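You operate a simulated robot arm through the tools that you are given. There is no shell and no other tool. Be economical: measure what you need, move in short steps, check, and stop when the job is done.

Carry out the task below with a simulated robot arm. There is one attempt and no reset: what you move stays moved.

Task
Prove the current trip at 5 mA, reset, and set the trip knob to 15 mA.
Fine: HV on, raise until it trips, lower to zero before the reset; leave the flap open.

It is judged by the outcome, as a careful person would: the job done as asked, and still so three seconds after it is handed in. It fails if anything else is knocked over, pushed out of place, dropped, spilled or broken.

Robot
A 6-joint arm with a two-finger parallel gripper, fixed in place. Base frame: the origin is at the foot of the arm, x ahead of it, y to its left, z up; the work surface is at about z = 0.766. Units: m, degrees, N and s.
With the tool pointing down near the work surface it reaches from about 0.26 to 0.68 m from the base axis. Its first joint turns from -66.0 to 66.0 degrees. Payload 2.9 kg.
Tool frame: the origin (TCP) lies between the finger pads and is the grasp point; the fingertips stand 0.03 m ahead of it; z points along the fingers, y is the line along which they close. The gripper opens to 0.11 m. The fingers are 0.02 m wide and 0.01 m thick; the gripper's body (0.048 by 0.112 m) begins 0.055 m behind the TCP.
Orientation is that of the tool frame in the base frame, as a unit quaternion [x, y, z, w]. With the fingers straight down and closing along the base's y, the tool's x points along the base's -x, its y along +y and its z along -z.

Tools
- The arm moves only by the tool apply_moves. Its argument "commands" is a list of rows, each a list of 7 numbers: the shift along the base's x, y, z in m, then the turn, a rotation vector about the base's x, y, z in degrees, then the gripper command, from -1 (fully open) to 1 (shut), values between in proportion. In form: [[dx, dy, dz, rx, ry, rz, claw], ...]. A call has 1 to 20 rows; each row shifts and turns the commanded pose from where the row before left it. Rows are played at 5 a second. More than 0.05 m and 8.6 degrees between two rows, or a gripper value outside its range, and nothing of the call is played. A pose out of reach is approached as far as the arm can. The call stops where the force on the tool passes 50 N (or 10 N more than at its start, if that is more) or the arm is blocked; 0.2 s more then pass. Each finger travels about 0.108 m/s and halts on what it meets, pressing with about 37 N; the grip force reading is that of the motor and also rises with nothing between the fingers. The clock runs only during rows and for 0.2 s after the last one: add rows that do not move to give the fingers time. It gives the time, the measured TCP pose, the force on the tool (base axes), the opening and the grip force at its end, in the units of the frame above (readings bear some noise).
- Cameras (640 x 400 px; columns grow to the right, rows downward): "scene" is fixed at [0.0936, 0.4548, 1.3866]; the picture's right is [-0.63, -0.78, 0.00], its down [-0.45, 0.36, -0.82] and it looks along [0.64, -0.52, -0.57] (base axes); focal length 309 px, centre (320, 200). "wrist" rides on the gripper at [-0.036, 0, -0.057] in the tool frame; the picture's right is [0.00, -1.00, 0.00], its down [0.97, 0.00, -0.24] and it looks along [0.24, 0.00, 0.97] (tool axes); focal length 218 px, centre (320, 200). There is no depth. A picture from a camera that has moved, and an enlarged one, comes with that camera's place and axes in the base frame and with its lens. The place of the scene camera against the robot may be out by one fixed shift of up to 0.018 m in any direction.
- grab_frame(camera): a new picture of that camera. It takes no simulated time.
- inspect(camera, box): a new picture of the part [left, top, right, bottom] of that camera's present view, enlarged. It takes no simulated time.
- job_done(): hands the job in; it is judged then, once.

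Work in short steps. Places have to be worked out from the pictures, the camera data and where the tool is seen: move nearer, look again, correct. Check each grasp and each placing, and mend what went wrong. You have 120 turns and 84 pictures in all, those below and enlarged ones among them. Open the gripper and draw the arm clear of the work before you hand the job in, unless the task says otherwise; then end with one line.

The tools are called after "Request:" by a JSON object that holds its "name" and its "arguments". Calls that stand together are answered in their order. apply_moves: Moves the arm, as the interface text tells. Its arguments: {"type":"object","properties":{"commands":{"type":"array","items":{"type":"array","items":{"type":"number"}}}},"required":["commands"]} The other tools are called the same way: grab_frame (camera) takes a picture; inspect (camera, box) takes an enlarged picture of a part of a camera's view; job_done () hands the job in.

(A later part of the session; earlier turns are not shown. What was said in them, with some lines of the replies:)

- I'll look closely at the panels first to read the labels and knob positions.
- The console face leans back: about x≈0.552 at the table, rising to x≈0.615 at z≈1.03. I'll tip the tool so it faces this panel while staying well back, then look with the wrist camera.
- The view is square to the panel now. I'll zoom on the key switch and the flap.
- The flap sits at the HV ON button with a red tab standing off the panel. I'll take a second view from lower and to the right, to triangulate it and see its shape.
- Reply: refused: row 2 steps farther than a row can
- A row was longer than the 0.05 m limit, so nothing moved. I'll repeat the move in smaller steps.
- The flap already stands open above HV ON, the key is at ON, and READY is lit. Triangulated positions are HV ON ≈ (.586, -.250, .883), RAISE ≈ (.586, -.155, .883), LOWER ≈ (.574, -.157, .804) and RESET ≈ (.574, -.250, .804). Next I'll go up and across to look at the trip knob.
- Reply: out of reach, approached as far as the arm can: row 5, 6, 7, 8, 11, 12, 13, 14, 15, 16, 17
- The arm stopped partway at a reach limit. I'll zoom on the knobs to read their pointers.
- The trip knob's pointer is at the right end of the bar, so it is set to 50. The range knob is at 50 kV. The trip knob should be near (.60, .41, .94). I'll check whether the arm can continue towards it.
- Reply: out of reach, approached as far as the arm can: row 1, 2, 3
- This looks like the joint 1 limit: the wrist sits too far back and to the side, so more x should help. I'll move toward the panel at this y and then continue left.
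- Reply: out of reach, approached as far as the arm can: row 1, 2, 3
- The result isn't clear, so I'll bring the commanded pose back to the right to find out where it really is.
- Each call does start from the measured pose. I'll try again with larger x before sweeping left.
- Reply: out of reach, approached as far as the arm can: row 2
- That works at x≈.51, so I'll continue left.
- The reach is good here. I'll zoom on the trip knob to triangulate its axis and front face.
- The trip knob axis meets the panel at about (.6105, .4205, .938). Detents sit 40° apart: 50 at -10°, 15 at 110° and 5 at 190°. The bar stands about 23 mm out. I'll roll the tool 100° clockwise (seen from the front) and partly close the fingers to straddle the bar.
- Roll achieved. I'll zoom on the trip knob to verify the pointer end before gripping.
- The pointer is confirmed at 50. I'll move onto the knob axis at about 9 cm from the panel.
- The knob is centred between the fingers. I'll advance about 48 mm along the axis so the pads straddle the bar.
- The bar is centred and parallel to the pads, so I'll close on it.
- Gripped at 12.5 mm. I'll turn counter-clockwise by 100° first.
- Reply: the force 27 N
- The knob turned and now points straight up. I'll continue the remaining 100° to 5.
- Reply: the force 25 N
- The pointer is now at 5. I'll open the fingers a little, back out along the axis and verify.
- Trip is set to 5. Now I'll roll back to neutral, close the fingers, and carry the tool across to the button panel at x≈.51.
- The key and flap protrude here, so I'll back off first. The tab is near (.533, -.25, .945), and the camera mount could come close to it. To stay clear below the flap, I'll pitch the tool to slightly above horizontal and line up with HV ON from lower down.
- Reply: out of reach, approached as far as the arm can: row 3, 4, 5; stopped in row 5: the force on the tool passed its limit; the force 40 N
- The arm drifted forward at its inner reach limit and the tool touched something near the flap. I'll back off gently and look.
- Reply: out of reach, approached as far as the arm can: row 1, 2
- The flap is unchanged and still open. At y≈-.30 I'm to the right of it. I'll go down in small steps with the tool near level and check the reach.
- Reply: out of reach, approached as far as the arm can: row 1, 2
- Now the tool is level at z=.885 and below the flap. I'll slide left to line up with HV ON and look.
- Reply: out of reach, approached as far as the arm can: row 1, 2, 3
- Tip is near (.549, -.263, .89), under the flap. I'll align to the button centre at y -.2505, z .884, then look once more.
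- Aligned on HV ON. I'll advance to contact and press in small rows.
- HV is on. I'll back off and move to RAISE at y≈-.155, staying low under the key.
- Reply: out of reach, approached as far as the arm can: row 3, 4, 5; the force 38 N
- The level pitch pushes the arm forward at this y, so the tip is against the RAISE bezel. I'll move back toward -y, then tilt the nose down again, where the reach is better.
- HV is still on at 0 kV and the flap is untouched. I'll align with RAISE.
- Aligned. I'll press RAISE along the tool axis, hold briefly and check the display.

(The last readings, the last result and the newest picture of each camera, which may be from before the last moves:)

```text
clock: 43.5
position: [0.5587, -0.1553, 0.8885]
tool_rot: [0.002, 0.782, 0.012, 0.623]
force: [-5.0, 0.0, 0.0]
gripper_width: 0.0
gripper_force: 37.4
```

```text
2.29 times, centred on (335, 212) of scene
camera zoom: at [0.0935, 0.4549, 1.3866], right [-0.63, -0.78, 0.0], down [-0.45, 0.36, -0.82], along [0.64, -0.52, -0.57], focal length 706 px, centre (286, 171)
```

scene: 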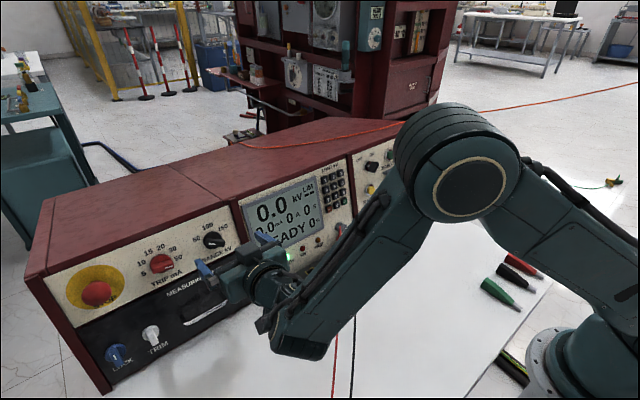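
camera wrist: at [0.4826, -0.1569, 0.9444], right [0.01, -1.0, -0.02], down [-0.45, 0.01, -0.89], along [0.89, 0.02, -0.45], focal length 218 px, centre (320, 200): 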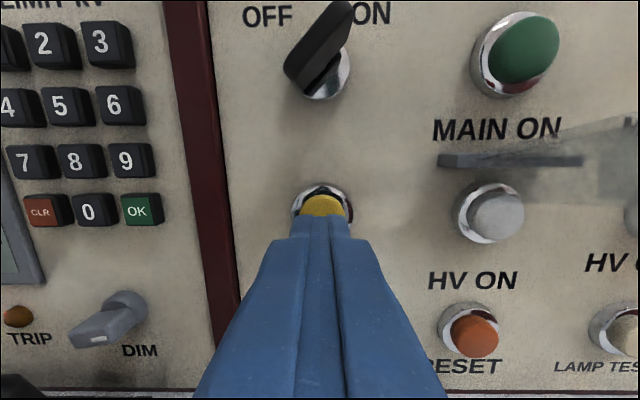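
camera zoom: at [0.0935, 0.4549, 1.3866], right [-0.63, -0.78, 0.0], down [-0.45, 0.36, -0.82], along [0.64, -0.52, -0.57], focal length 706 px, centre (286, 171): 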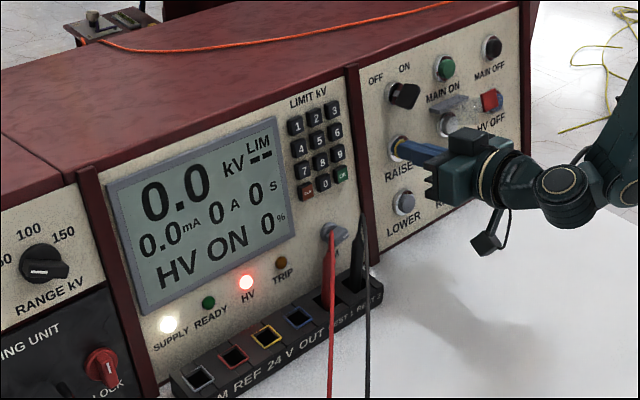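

Contact with 5 N. I'll press slightly more and hold.

Request:
{"name": "apply_moves", "arguments": {"commands": [[0.002, 0, -0.0005, 0, 0, 0, 1], [0, 0, 0, 0, 0, 0, 1], [0, 0, 0, 0, 0, 0, 1], [0, 0, 0, 0, 0, 0, 1], [0, 0, 0, 0, 0, 0, 1]]}}

Request:
{"name": "inspect", "arguments": {"camera": "scene", "box": [235, 125, 435, 300]}}

```text
clock: 44.7
position: [0.5605, -0.1546, 0.8897]
tool_rot: [0.001, 0.782, 0.013, 0.624]
force: [-15.9, 1.9, 2.3]
gripper_width: 0.0002
gripper_force: 37.4
```

```text
2.29 times, centred on (335, 212) of scene
camera zoom: at [0.0932, 0.4549, 1.3866], right [-0.63, -0.78, 0.0], down [-0.45, 0.36, -0.82], along [0.64, -0.52, -0.57], focal length 706 px, centre (286, 171)
```

zoom: 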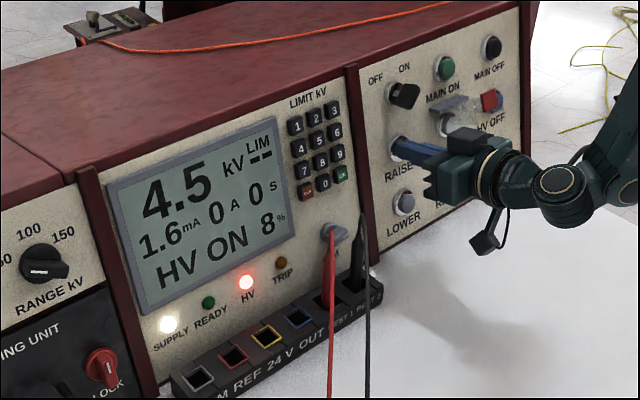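

It's rising: 4.5 kV and 1.6 mA. I'll keep holding; the trip should come in about 2 s.

Request:
{"name": "apply_moves", "arguments": {"commands": [[0, 0, 0, 0, 0, 0, 1], [0, 0, 0, 0, 0, 0, 1], [0, 0, 0, 0, 0, 0, 1], [0, 0, 0, 0, 0, 0, 1], [0, 0, 0, 0, 0, 0, 1], [0, 0, 0, 0, 0, 0, 1], [0, 0, 0, 0, 0, 0, 1], [0, 0, 0, 0, 0, 0, 1], [0, 0, 0, 0, 0, 0, 1], [0, 0, 0, 0, 0, 0, 1]]}}

Request:
{"name": "inspect", "arguments": {"camera": "scene", "box": [235, 125, 435, 300]}}

```text
clock: 46.9
position: [0.5605, -0.1544, 0.8885]
tool_rot: [0.001, 0.782, 0.012, 0.623]
force: [-17.2, 1.6, -1.0]
gripper_width: 0.0
gripper_force: 36.5
```

```text
2.29 times, centred on (335, 212) of scene
camera zoom: at [0.0932, 0.4549, 1.3866], right [-0.63, -0.78, 0.0], down [-0.45, 0.36, -0.82], along [0.64, -0.52, -0.57], focal length 706 px, centre (286, 171)
```

zoom: 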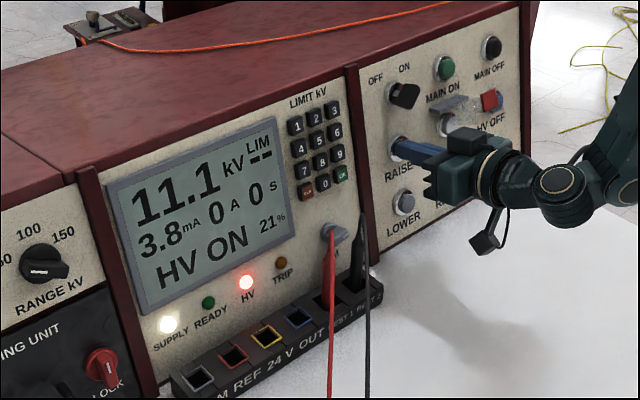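

11.1 kV and 3.8 mA now. I'll hold about 1.4 s more to reach 5 mA.

Request:
{"name": "apply_moves", "arguments": {"commands": [[0, 0, 0, 0, 0, 0, 1], [0, 0, 0, 0, 0, 0, 1], [0, 0, 0, 0, 0, 0, 1], [0, 0, 0, 0, 0, 0, 1], [0, 0, 0, 0, 0, 0, 1], [0, 0, 0, 0, 0, 0, 1]]}}

Request:
{"name": "inspect", "arguments": {"camera": "scene", "box": [235, 125, 435, 300]}}

```text
clock: 48.3
position: [0.5614, -0.1544, 0.8901]
tool_rot: [0.001, 0.782, 0.013, 0.624]
force: [-16.9, 0.7, -1.1]
gripper_width: 0.0
gripper_force: 36.9
```

```text
2.29 times, centred on (335, 212) of scene
camera zoom: at [0.0932, 0.4549, 1.3866], right [-0.63, -0.78, 0.0], down [-0.45, 0.36, -0.82], along [0.64, -0.52, -0.57], focal length 706 px, centre (286, 171)
```

zoom: 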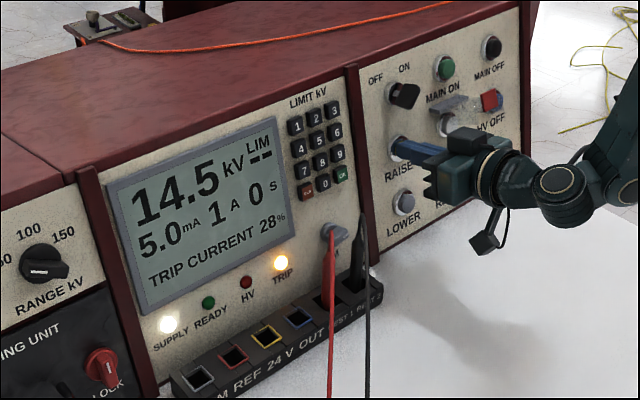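

Tripped at 5.0 mA ("TRIP CURRENT", TRIP lamp lit), with the regulator at 28 %. I'll back off and go down to LOWER.

Request:
{"name": "apply_moves", "arguments": {"commands": [[-0.015, 0, 0.003, 0, 0, 0, 1], [-0.02, 0, 0.003, 0, 0, 0, 1], [-0.008, -0.001, -0.025, 0, 0, 0, 1], [0, 0, -0.025, 0, 0, 0, 1], [0, 0, -0.026, 0, 0, 0, 1], [0, 0, 0, 0, 0, 0, 1]]}}

Request:
{"name": "grab_frame", "arguments": {"camera": "wrist"}}

```text
clock: 49.7
position: [0.5186, -0.156, 0.8195]
tool_rot: [0.0, 0.782, 0.013, 0.624]
force: [-0.6, -0.4, 0.2]
gripper_width: 0.0001
gripper_force: 36.8
```

```text
40 pictures are left
camera wrist: at [0.4707, -0.158, 0.8663], right [0.01, -1.0, -0.02], down [-0.45, 0.01, -0.89], along [0.89, 0.02, -0.45], focal length 218 px, centre (320, 200)
```

wrist: 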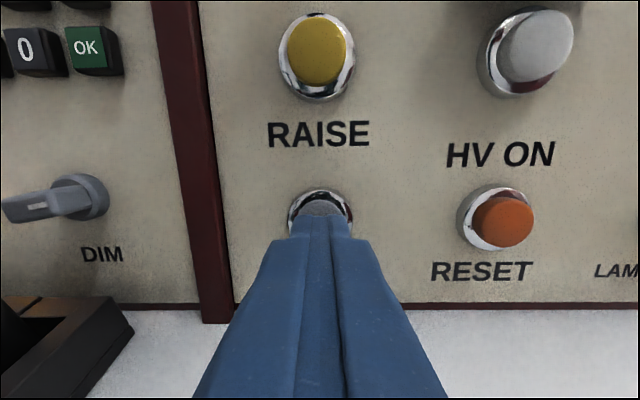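

Aligned with LOWER. I'll press and hold it.

Request:
{"name": "apply_moves", "arguments": {"commands": [[0.008, 0, -0.002, 0, 0, 0, 1], [0.008, 0, -0.002, 0, 0, 0, 1], [0.007, 0, -0.0015, 0, 0, 0, 1], [0.004, 0, -0.001, 0, 0, 0, 1], [0.003, 0, -0.0005, 0, 0, 0, 1], [0, 0, 0, 0, 0, 0, 1], [0, 0, 0, 0, 0, 0, 1]]}}

Request:
{"name": "inspect", "arguments": {"camera": "scene", "box": [235, 125, 435, 300]}}

```text
clock: 51.3
position: [0.5473, -0.157, 0.8112]
tool_rot: [0.003, 0.782, 0.013, 0.623]
force: [-45.4, -1.9, 14.9]
gripper_width: 0.0
gripper_force: 36.4
```

```text
2.29 times, centred on (335, 212) of scene
camera zoom: at [0.0924, 0.4548, 1.3867], right [-0.63, -0.78, 0.0], down [-0.45, 0.36, -0.82], along [0.64, -0.52, -0.57], focal length 706 px, centre (286, 171)
```

zoom: 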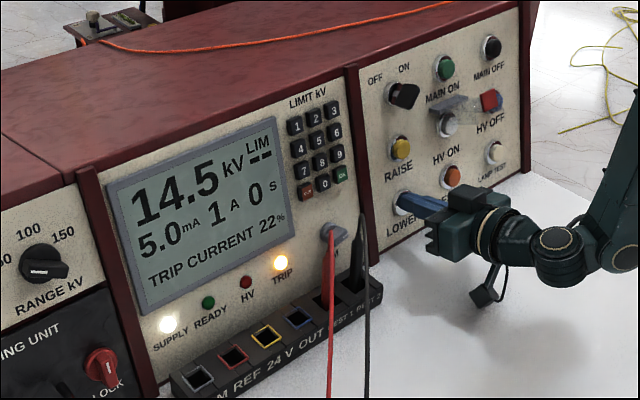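

It's lowering (22 %). The force is a bit high, so I'll ease off 1 mm and keep holding.

Request:
{"name": "apply_moves", "arguments": {"commands": [[-0.001, 0, 0.0, 0, 0, 0, 1], [0, 0, 0, 0, 0, 0, 1], [0, 0, 0, 0, 0, 0, 1], [0, 0, 0, 0, 0, 0, 1], [0, 0, 0, 0, 0, 0, 1], [0, 0, 0, 0, 0, 0, 1], [0, 0, 0, 0, 0, 0, 1], [0, 0, 0, 0, 0, 0, 1], [0, 0, 0, 0, 0, 0, 1], [0, 0, 0, 0, 0, 0, 1], [0, 0, 0, 0, 0, 0, 1], [0, 0, 0, 0, 0, 0, 1], [0, 0, 0, 0, 0, 0, 1], [0, 0, 0, 0, 0, 0, 1], [0, 0, 0, 0, 0, 0, 1], [0, 0, 0, 0, 0, 0, 1], [0, 0, 0, 0, 0, 0, 1], [0, 0, 0, 0, 0, 0, 1], [0, 0, 0, 0, 0, 0, 1], [0, 0, 0, 0, 0, 0, 1]]}}

Request:
{"name": "inspect", "arguments": {"camera": "scene", "box": [235, 125, 435, 300]}}

```text
clock: 55.5
position: [0.5454, -0.1564, 0.8134]
tool_rot: [0.001, 0.782, 0.013, 0.624]
force: [-41.3, -7.1, 8.9]
gripper_width: 0.0
gripper_force: 36.8
```

```text
2.29 times, centred on (335, 212) of scene
camera zoom: at [0.0926, 0.4547, 1.3867], right [-0.63, -0.78, 0.0], down [-0.45, 0.36, -0.82], along [0.64, -0.52, -0.57], focal length 706 px, centre (286, 171)
```

zoom: 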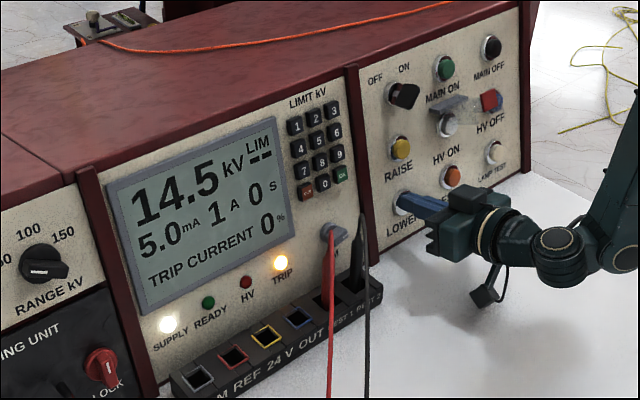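

The regulator is at 0 %. I'll back off and move to RESET at y≈-.250.

Request:
{"name": "apply_moves", "arguments": {"commands": [[-0.012, 0, 0.003, 0, 0, 0, 1], [-0.015, 0, 0.003, 0, 0, 0, 1], [0, -0.032, 0, 0, 0, 0, 1], [0, -0.031, 0, 0, 0, 0, 1], [0, -0.031, 0, 0, 0, 0, 1], [0, 0, 0, 0, 0, 0, 1]]}}

Request:
{"name": "grab_frame", "arguments": {"camera": "wrist"}}

```text
clock: 56.9
position: [0.5203, -0.2504, 0.8183]
tool_rot: [0.001, 0.782, 0.012, 0.623]
force: [-0.3, 0.4, 0.0]
gripper_width: 0.0
gripper_force: 36.5
```

```text
37 pictures are left
camera wrist: at [0.4723, -0.2522, 0.8656], right [0.01, -1.0, -0.02], down [-0.45, 0.01, -0.89], along [0.89, 0.02, -0.45], focal length 218 px, centre (320, 200)
```

wrist: 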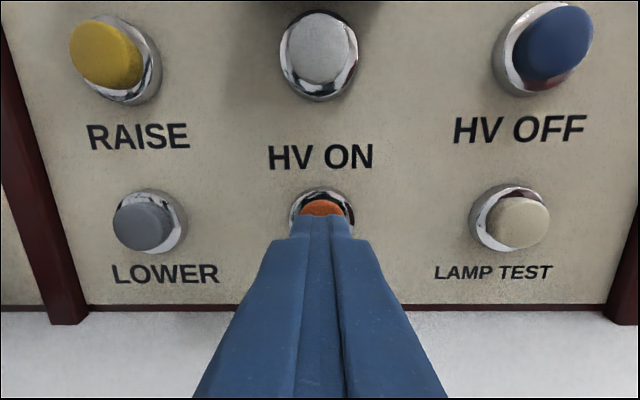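

Aligned with RESET. I'll press it.

Request:
{"name": "apply_moves", "arguments": {"commands": [[0.008, 0, -0.002, 0, 0, 0, 1], [0.008, 0, -0.002, 0, 0, 0, 1], [0.005, 0, -0.001, 0, 0, 0, 1], [0.002, 0, -0.0005, 0, 0, 0, 1], [0.002, 0, -0.0005, 0, 0, 0, 1], [0, 0, 0, 0, 0, 0, 1]]}}

Request:
{"name": "inspect", "arguments": {"camera": "scene", "box": [235, 125, 435, 300]}}

```text
clock: 58.3
position: [0.5448, -0.2491, 0.8139]
tool_rot: [0.002, 0.782, 0.013, 0.624]
force: [-28.0, 2.8, 10.1]
gripper_width: 0.0
gripper_force: 37.0
```

```text
2.29 times, centred on (335, 212) of scene
camera zoom: at [0.0928, 0.455, 1.3866], right [-0.63, -0.78, 0.0], down [-0.45, 0.36, -0.82], along [0.64, -0.52, -0.57], focal length 706 px, centre (286, 171)
```

zoom: 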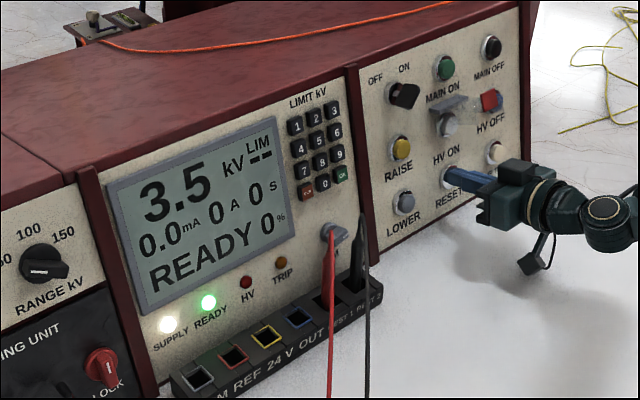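

Reset done: READY is lit, TRIP is out, and it shows 0 mA and 0 %. I'll back well away from the flap, rise, then head back to the trip knob.

Request:
{"name": "apply_moves", "arguments": {"commands": [[-0.015, 0, 0.004, 0, 0, 0, 1], [-0.03, 0, 0.004, 0, 0, 0, 1], [-0.03, 0, 0.004, 0, 0, -1.2, 1], [-0.025, 0, 0.004, 0, 0, 0, 1], [0, 0, 0.04, 0, 0, 0, 1], [0, 0, 0.04, 0, 0, 0, 1], [0, 0, 0.04, 0, 0, 0, 1], [0, 0, 0.02, 0, 0, 0, 1], [0, 0, 0, 0, 0, 0, 1]]}}

```text
clock: 60.3
position: [0.4459, -0.2498, 0.9694]
tool_rot: [0.009, 0.782, 0.007, 0.624]
force: [-0.5, 0.5, 0.4]
gripper_width: 0.0001
gripper_force: 36.9
```

Request:
{"name": "apply_moves", "arguments": {"commands": [[0.015, 0.03, 0, 0, 0, 0, 1], [0.015, 0.04, 0, 0, 0, 0, 1], [0.01, 0.045, 0, 0, 0, 0, 1], [0.01, 0.045, 0, 0, 0, 0, 1], [0.012, 0.045, 0, 0, 0, 0, 1], [0, 0.045, 0, 0, 0, 0, 1], [0, 0.045, 0, 0, 0, 0, 1], [0, 0.045, 0, 0, 0, 0, 1], [0, 0.045, 0, 0, 0, 0, 1], [0, 0.045, 0, 0, 0, 0, 1], [0, 0.045, 0, 0, 0, 0, 1], [0, 0.045, 0, 0, 0, 0, 0.2], [0, 0.045, 0, 0, 0, 0, 0.2], [0, 0.0, 0, 0, 0, 0, 0.2], [0, 0, 0, 0, 0, 0, 0.2]]}}

Request:
{"name": "grab_frame", "arguments": {"camera": "wrist"}}

```text
clock: 63.5
position: [0.5081, 0.3155, 0.9662]
tool_rot: [0.009, 0.781, 0.006, 0.624]
force: [-0.4, 0.1, 0.9]
gripper_width: 0.0441
gripper_force: 0.0
```

```text
35 pictures are left
camera wrist: at [0.459, 0.3149, 1.0143], right [-0.01, -1.0, -0.02], down [-0.45, 0.02, -0.89], along [0.89, 0.0, -0.45], focal length 218 px, centre (320, 200)
```

wrist: 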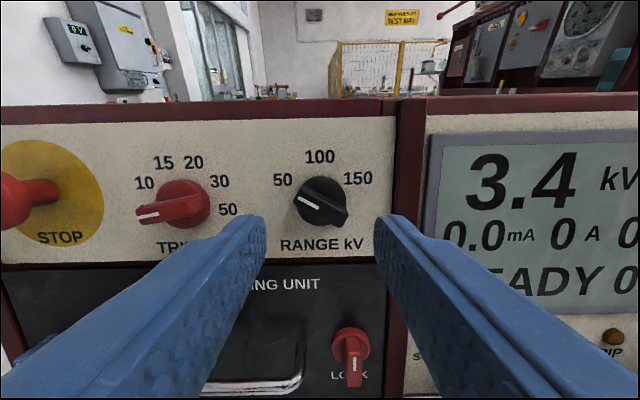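

The knob is still at 5. I'll roll 100° CCW while moving onto the knob axis at the standoff.

Request:
{"name": "apply_moves", "arguments": {"commands": [[0.001, 0.009, -0.0005, -8.1, 0, 1.96, 0.2], [0.001, 0.009, -0.0005, -8.1, 0, 1.96, 0.2], [0.001, 0.009, -0.0005, -8.1, 0, 1.96, 0.2], [0.001, 0.009, -0.0005, -8.1, 0, 1.96, 0.2], [0.001, 0.009, -0.0005, -8.1, 0, 1.96, 0.2], [0.001, 0.009, -0.0005, -8.1, 0, 1.96, 0.2], [0.001, 0.009, -0.0005, -8.1, 0, 1.96, 0.2], [0.001, 0.009, -0.0005, -8.1, 0, 1.96, 0.2], [0.001, 0.009, -0.0005, -8.1, 0, 1.96, 0.2], [0.001, 0.009, -0.0005, -8.1, 0, 1.96, 0.2], [0.001, 0.009, -0.0005, -8.1, 0, 1.96, 0.2], [0.002, 0.006, -0.0005, -8.1, 0, 1.96, 0.2], [0, 0, 0, 0, 0, 0, 0.2]]}}

Request:
{"name": "grab_frame", "arguments": {"camera": "wrist"}}

```text
clock: 66.3
position: [0.5196, 0.421, 0.9628]
tool_rot: [0.601, -0.508, 0.466, -0.406]
force: [-0.6, -0.7, -0.1]
gripper_width: 0.0439
gripper_force: 0.0
```

```text
34 pictures are left
camera wrist: at [0.4626, 0.4553, 0.9702], right [0.23, 0.15, 0.96], down [-0.19, -0.96, 0.2], along [0.96, -0.22, -0.19], focal length 218 px, centre (320, 200)
```

wrist: 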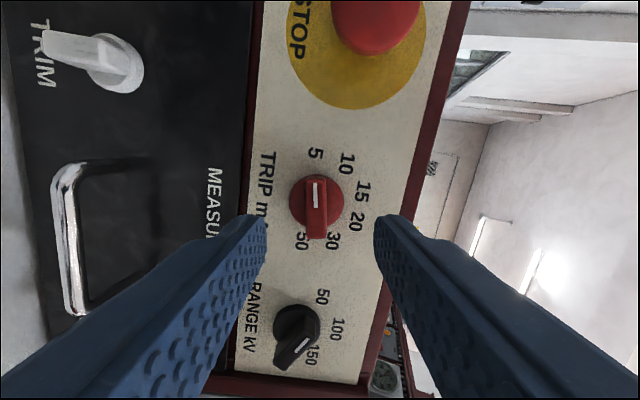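

Nearly aligned. I'll trim the small orientation and height error, then advance onto the bar.

Request:
{"name": "apply_moves", "arguments": {"commands": [[0.0, -0.0005, -0.002, -1.3, -0.1, -0.6, 0.2], [0.013, 0, -0.003, 0, 0, 0, 0.2], [0.013, 0, -0.003, 0, 0, 0, 0.2], [0.012, 0, -0.003, 0, 0, 0, 0.2], [0.011, 0, -0.003, 0, 0, 0, 0.2], [0, 0, 0, 0, 0, 0, 0.2]]}}

Request:
{"name": "grab_frame", "arguments": {"camera": "wrist"}}

```text
clock: 67.7
position: [0.5695, 0.4197, 0.9475]
tool_rot: [0.601, -0.506, 0.475, -0.397]
force: [0.0, -0.8, -0.2]
gripper_width: 0.044
gripper_force: 0.0
```

```text
33 pictures are left
camera wrist: at [0.5121, 0.4551, 0.9552], right [0.23, 0.17, 0.96], down [-0.2, -0.96, 0.22], along [0.95, -0.24, -0.19], focal length 218 px, centre (320, 200)
```

wrist: 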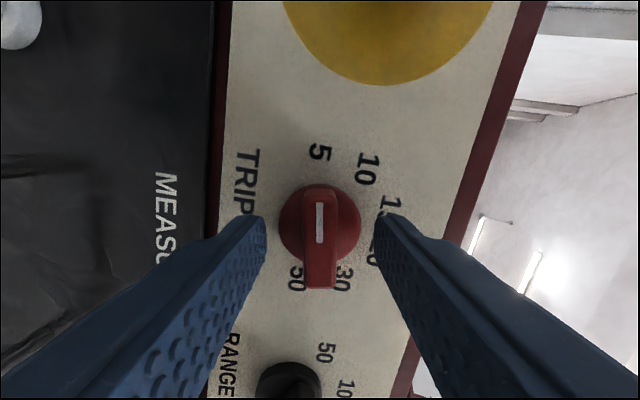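

Centred. I'll close, then turn clockwise 80° (two detents) to 15.

Request:
{"name": "apply_moves", "arguments": {"commands": [[0, 0, 0, 0, 0, 0, 0.6], [0, 0, 0, 0, 0, 0, 1], [0, 0, 0, 0, 0, 0, 1], [0, 0, 0, 7.78, 0, -1.88, 1], [0, 0, 0, 7.78, 0, -1.88, 1], [0, 0, 0, 7.78, 0, -1.88, 1], [0, 0, 0, 7.78, 0, -1.88, 1], [0, 0, 0, 7.78, 0, -1.88, 1], [0, 0, 0, 7.78, 0, -1.88, 1], [0, 0, 0, 7.78, 0, -1.88, 1], [0, 0, 0, 7.78, 0, -1.88, 1], [0, 0, 0, 7.78, 0, -1.88, 1], [0, 0, 0, 7.78, 0, -1.88, 1], [0, 0, 0, 0, 0, 0, 1], [0, 0, 0, 0, 0, 0, 1]]}}

Request:
{"name": "grab_frame", "arguments": {"camera": "wrist"}}

```text
clock: 70.9
position: [0.5695, 0.4202, 0.9488]
tool_rot: [-0.135, 0.775, -0.107, 0.609]
force: [-4.4, 0.9, -5.5]
gripper_width: 0.0128
gripper_force: 44.7
```

```text
32 pictures are left
camera wrist: at [0.5214, 0.4319, 0.9941], right [0.08, -0.94, 0.33], down [-0.45, -0.33, -0.83], along [0.89, -0.08, -0.45], focal length 218 px, centre (320, 200)
```

wrist: 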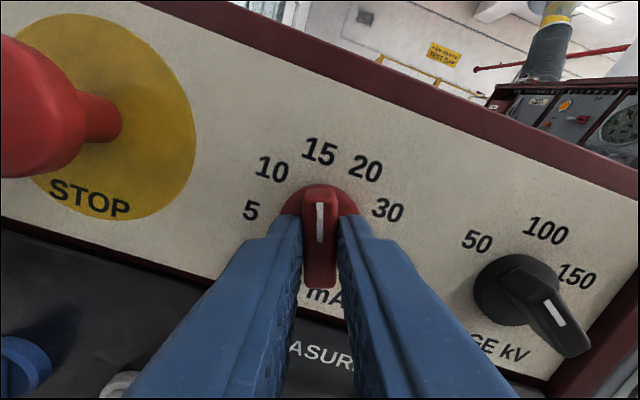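

The pointer is on 15. I'll release, back out along the axis and check.

Request:
{"name": "apply_moves", "arguments": {"commands": [[0, 0, 0, 0, 0, 0, 0.5], [0, 0, 0, 0, 0, 0, 0.3], [0, 0, 0, 0, 0, 0, 0.3], [-0.015, 0, 0.004, 0, 0, 0, 0.3], [-0.02, 0, 0.005, 0, 0, 0, 0.3], [-0.02, 0, 0.005, 0, 0, 0, 0.3], [0, -0.02, 0, 0, 0, 0, 0.3], [0, -0.03, 0, 6, 0, -1.45, 0.3], [0, -0.03, 0, 7, 0, -1.7, 0.3], [0, -0.03, 0, 7, 0, -1.7, 0.3], [0, 0, 0, 0, 0, 0, 0.3]]}}

Request:
{"name": "grab_frame", "arguments": {"camera": "wrist"}}

Request:
{"name": "grab_frame", "arguments": {"camera": "scene"}}

```text
clock: 73.3
position: [0.5143, 0.3093, 0.9627]
tool_rot: [0.006, 0.786, 0.005, 0.618]
force: [-0.1, -0.5, 0.5]
gripper_width: 0.0386
gripper_force: 0.0
```

```text
31 pictures are left
camera wrist: at [0.467, 0.3085, 1.0108], right [0.0, -1.0, -0.01], down [-0.46, 0.01, -0.89], along [0.89, 0.0, -0.46], focal length 218 px, centre (320, 200)
```

wrist: 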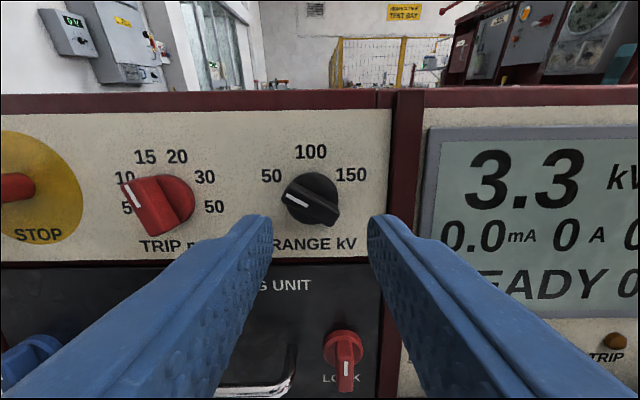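

```text
30 pictures are left
```

scene: 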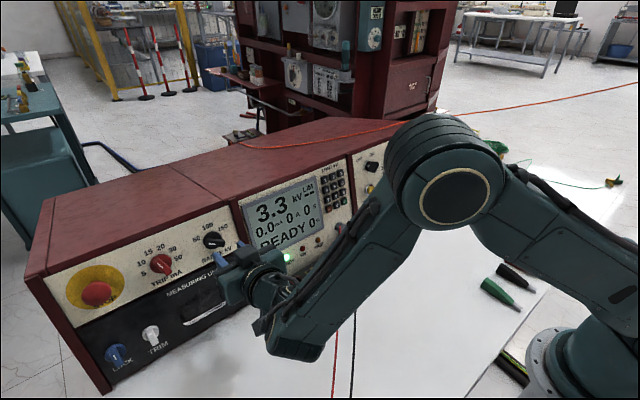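

I'll verify the final knob setting with a zoom, then open the gripper and retreat.

Request:
{"name": "inspect", "arguments": {"camera": "wrist", "box": [100, 130, 240, 260]}}

Request:
{"name": "inspect", "arguments": {"camera": "scene", "box": [120, 220, 240, 295]}}

```text
3.08 times, centred on (170, 195) of wrist
camera zoom: at [0.467, 0.3085, 1.0108], right [0.0, -1.0, -0.01], down [-0.46, 0.01, -0.89], along [0.89, 0.0, -0.46], focal length 672 px, centre (782, 215)
```

zoom: 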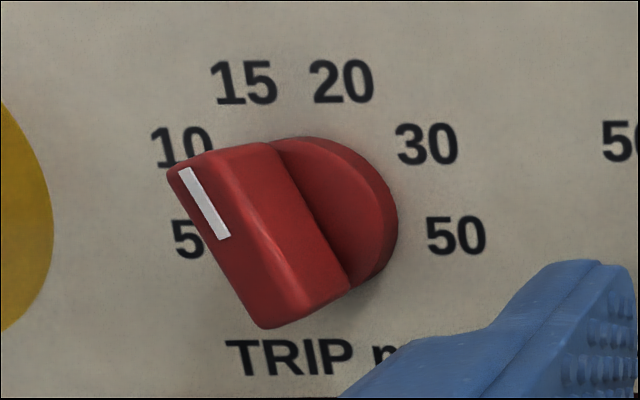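

```text
5.33 times, centred on (180, 258) of scene
camera zoom: at [0.0936, 0.4548, 1.3866], right [-0.63, -0.78, 0.0], down [-0.45, 0.36, -0.82], along [0.64, -0.52, -0.57], focal length 1647 px, centre (1067, -107)
```

zoom: 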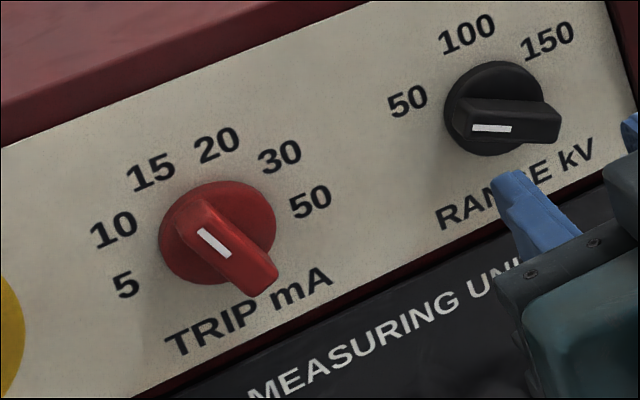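

Accounting for perspective, the pointer sits at 110°, exactly on 15. I'll open the gripper and draw clear of the panel.

Request:
{"name": "apply_moves", "arguments": {"commands": [[0, -0.04, 0.003, 0, 0, 0, 0], [0, -0.045, 0.003, 0, 0, 0, 0], [0, -0.045, 0, 0, 0, 0, 0], [0, -0.045, 0, 0, 0, 0, 0], [0, -0.045, 0, 0, 0, 0, 0], [0, -0.045, 0, 0, 0, 0, -0.5], [-0.01, -0.045, 0, 0, 0, 0, -1], [-0.015, 0, 0, 0, 0, 0, -1], [-0.015, 0, 0, 0, 0, 0, -1], [-0.01, 0, 0, 0, 0, 0, -1], [0, 0, 0, 0, 0, 0, -1]]}}

Request:
{"name": "grab_frame", "arguments": {"camera": "scene"}}

Request:
{"name": "inspect", "arguments": {"camera": "scene", "box": [235, 125, 435, 300]}}

```text
clock: 75.7
position: [0.4644, -0.001, 0.9679]
tool_rot: [0.005, 0.786, 0.004, 0.618]
force: [0.1, 0.1, -0.4]
gripper_width: 0.11
gripper_force: 0.0
```

```text
27 pictures are left
```

scene: 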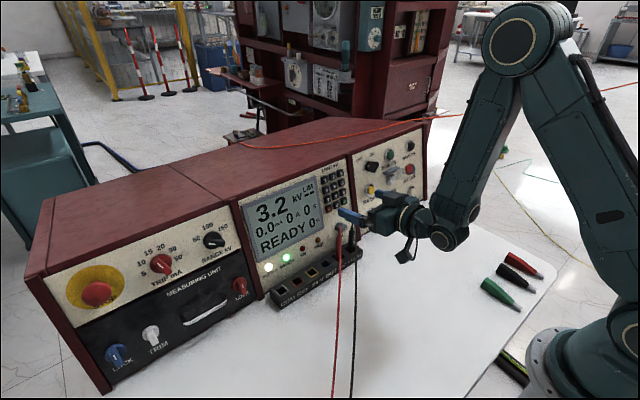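

```text
2.29 times, centred on (335, 212) of scene
camera zoom: at [0.0936, 0.4548, 1.3866], right [-0.63, -0.78, 0.0], down [-0.45, 0.36, -0.82], along [0.64, -0.52, -0.57], focal length 706 px, centre (286, 171)
```

zoom: 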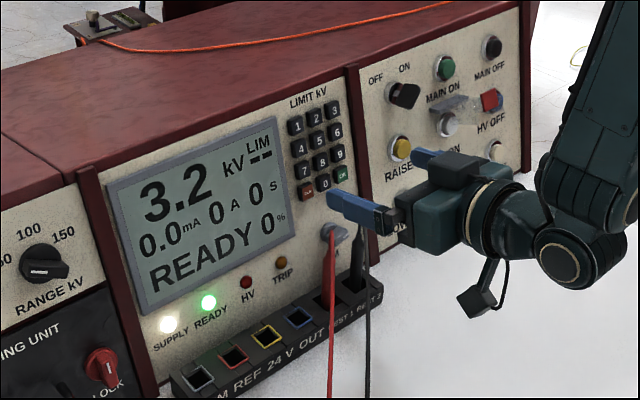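

Everything is as wanted: READY, flap open, trip at 15. I'll lift the arm a bit further clear.

Request:
{"name": "apply_moves", "arguments": {"commands": [[0, 0, 0.03, 0, 0, 0, -1], [0, 0, 0.03, 0, 4, 0, -1], [-0.01, 0, 0.03, 0, 6, 0, -1], [-0.02, 0, 0.03, 0, 6, 0, -1], [-0.02, 0, 0.03, 0, 6, 0, -1], [0, 0, 0, 0, 0, 0, -1]]}}

Request:
{"name": "grab_frame", "arguments": {"camera": "scene"}}

```text
clock: 77.1
position: [0.414, 0.0001, 1.1188]
tool_rot: [0.007, 0.89, 0.003, 0.456]
force: [0.5, -0.2, 0.3]
gripper_width: 0.11
gripper_force: 0.1
```

```text
25 pictures are left
```

scene: 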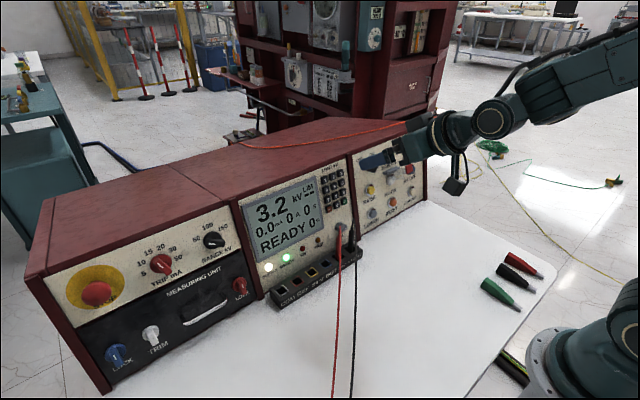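

The arm is clear and the console is in its final state, so I'll hand the job in.

Request:
{"name": "job_done", "arguments": {}}

```text
The job is handed in.
```

The current trip operated at 5.0 mA (14.5 kV); I lowered the regulator to 0 %, reset to READY, set the trip knob to 15 mA and left the flap open, though the display still showed 3.2 kV, slowly falling, at hand-in.
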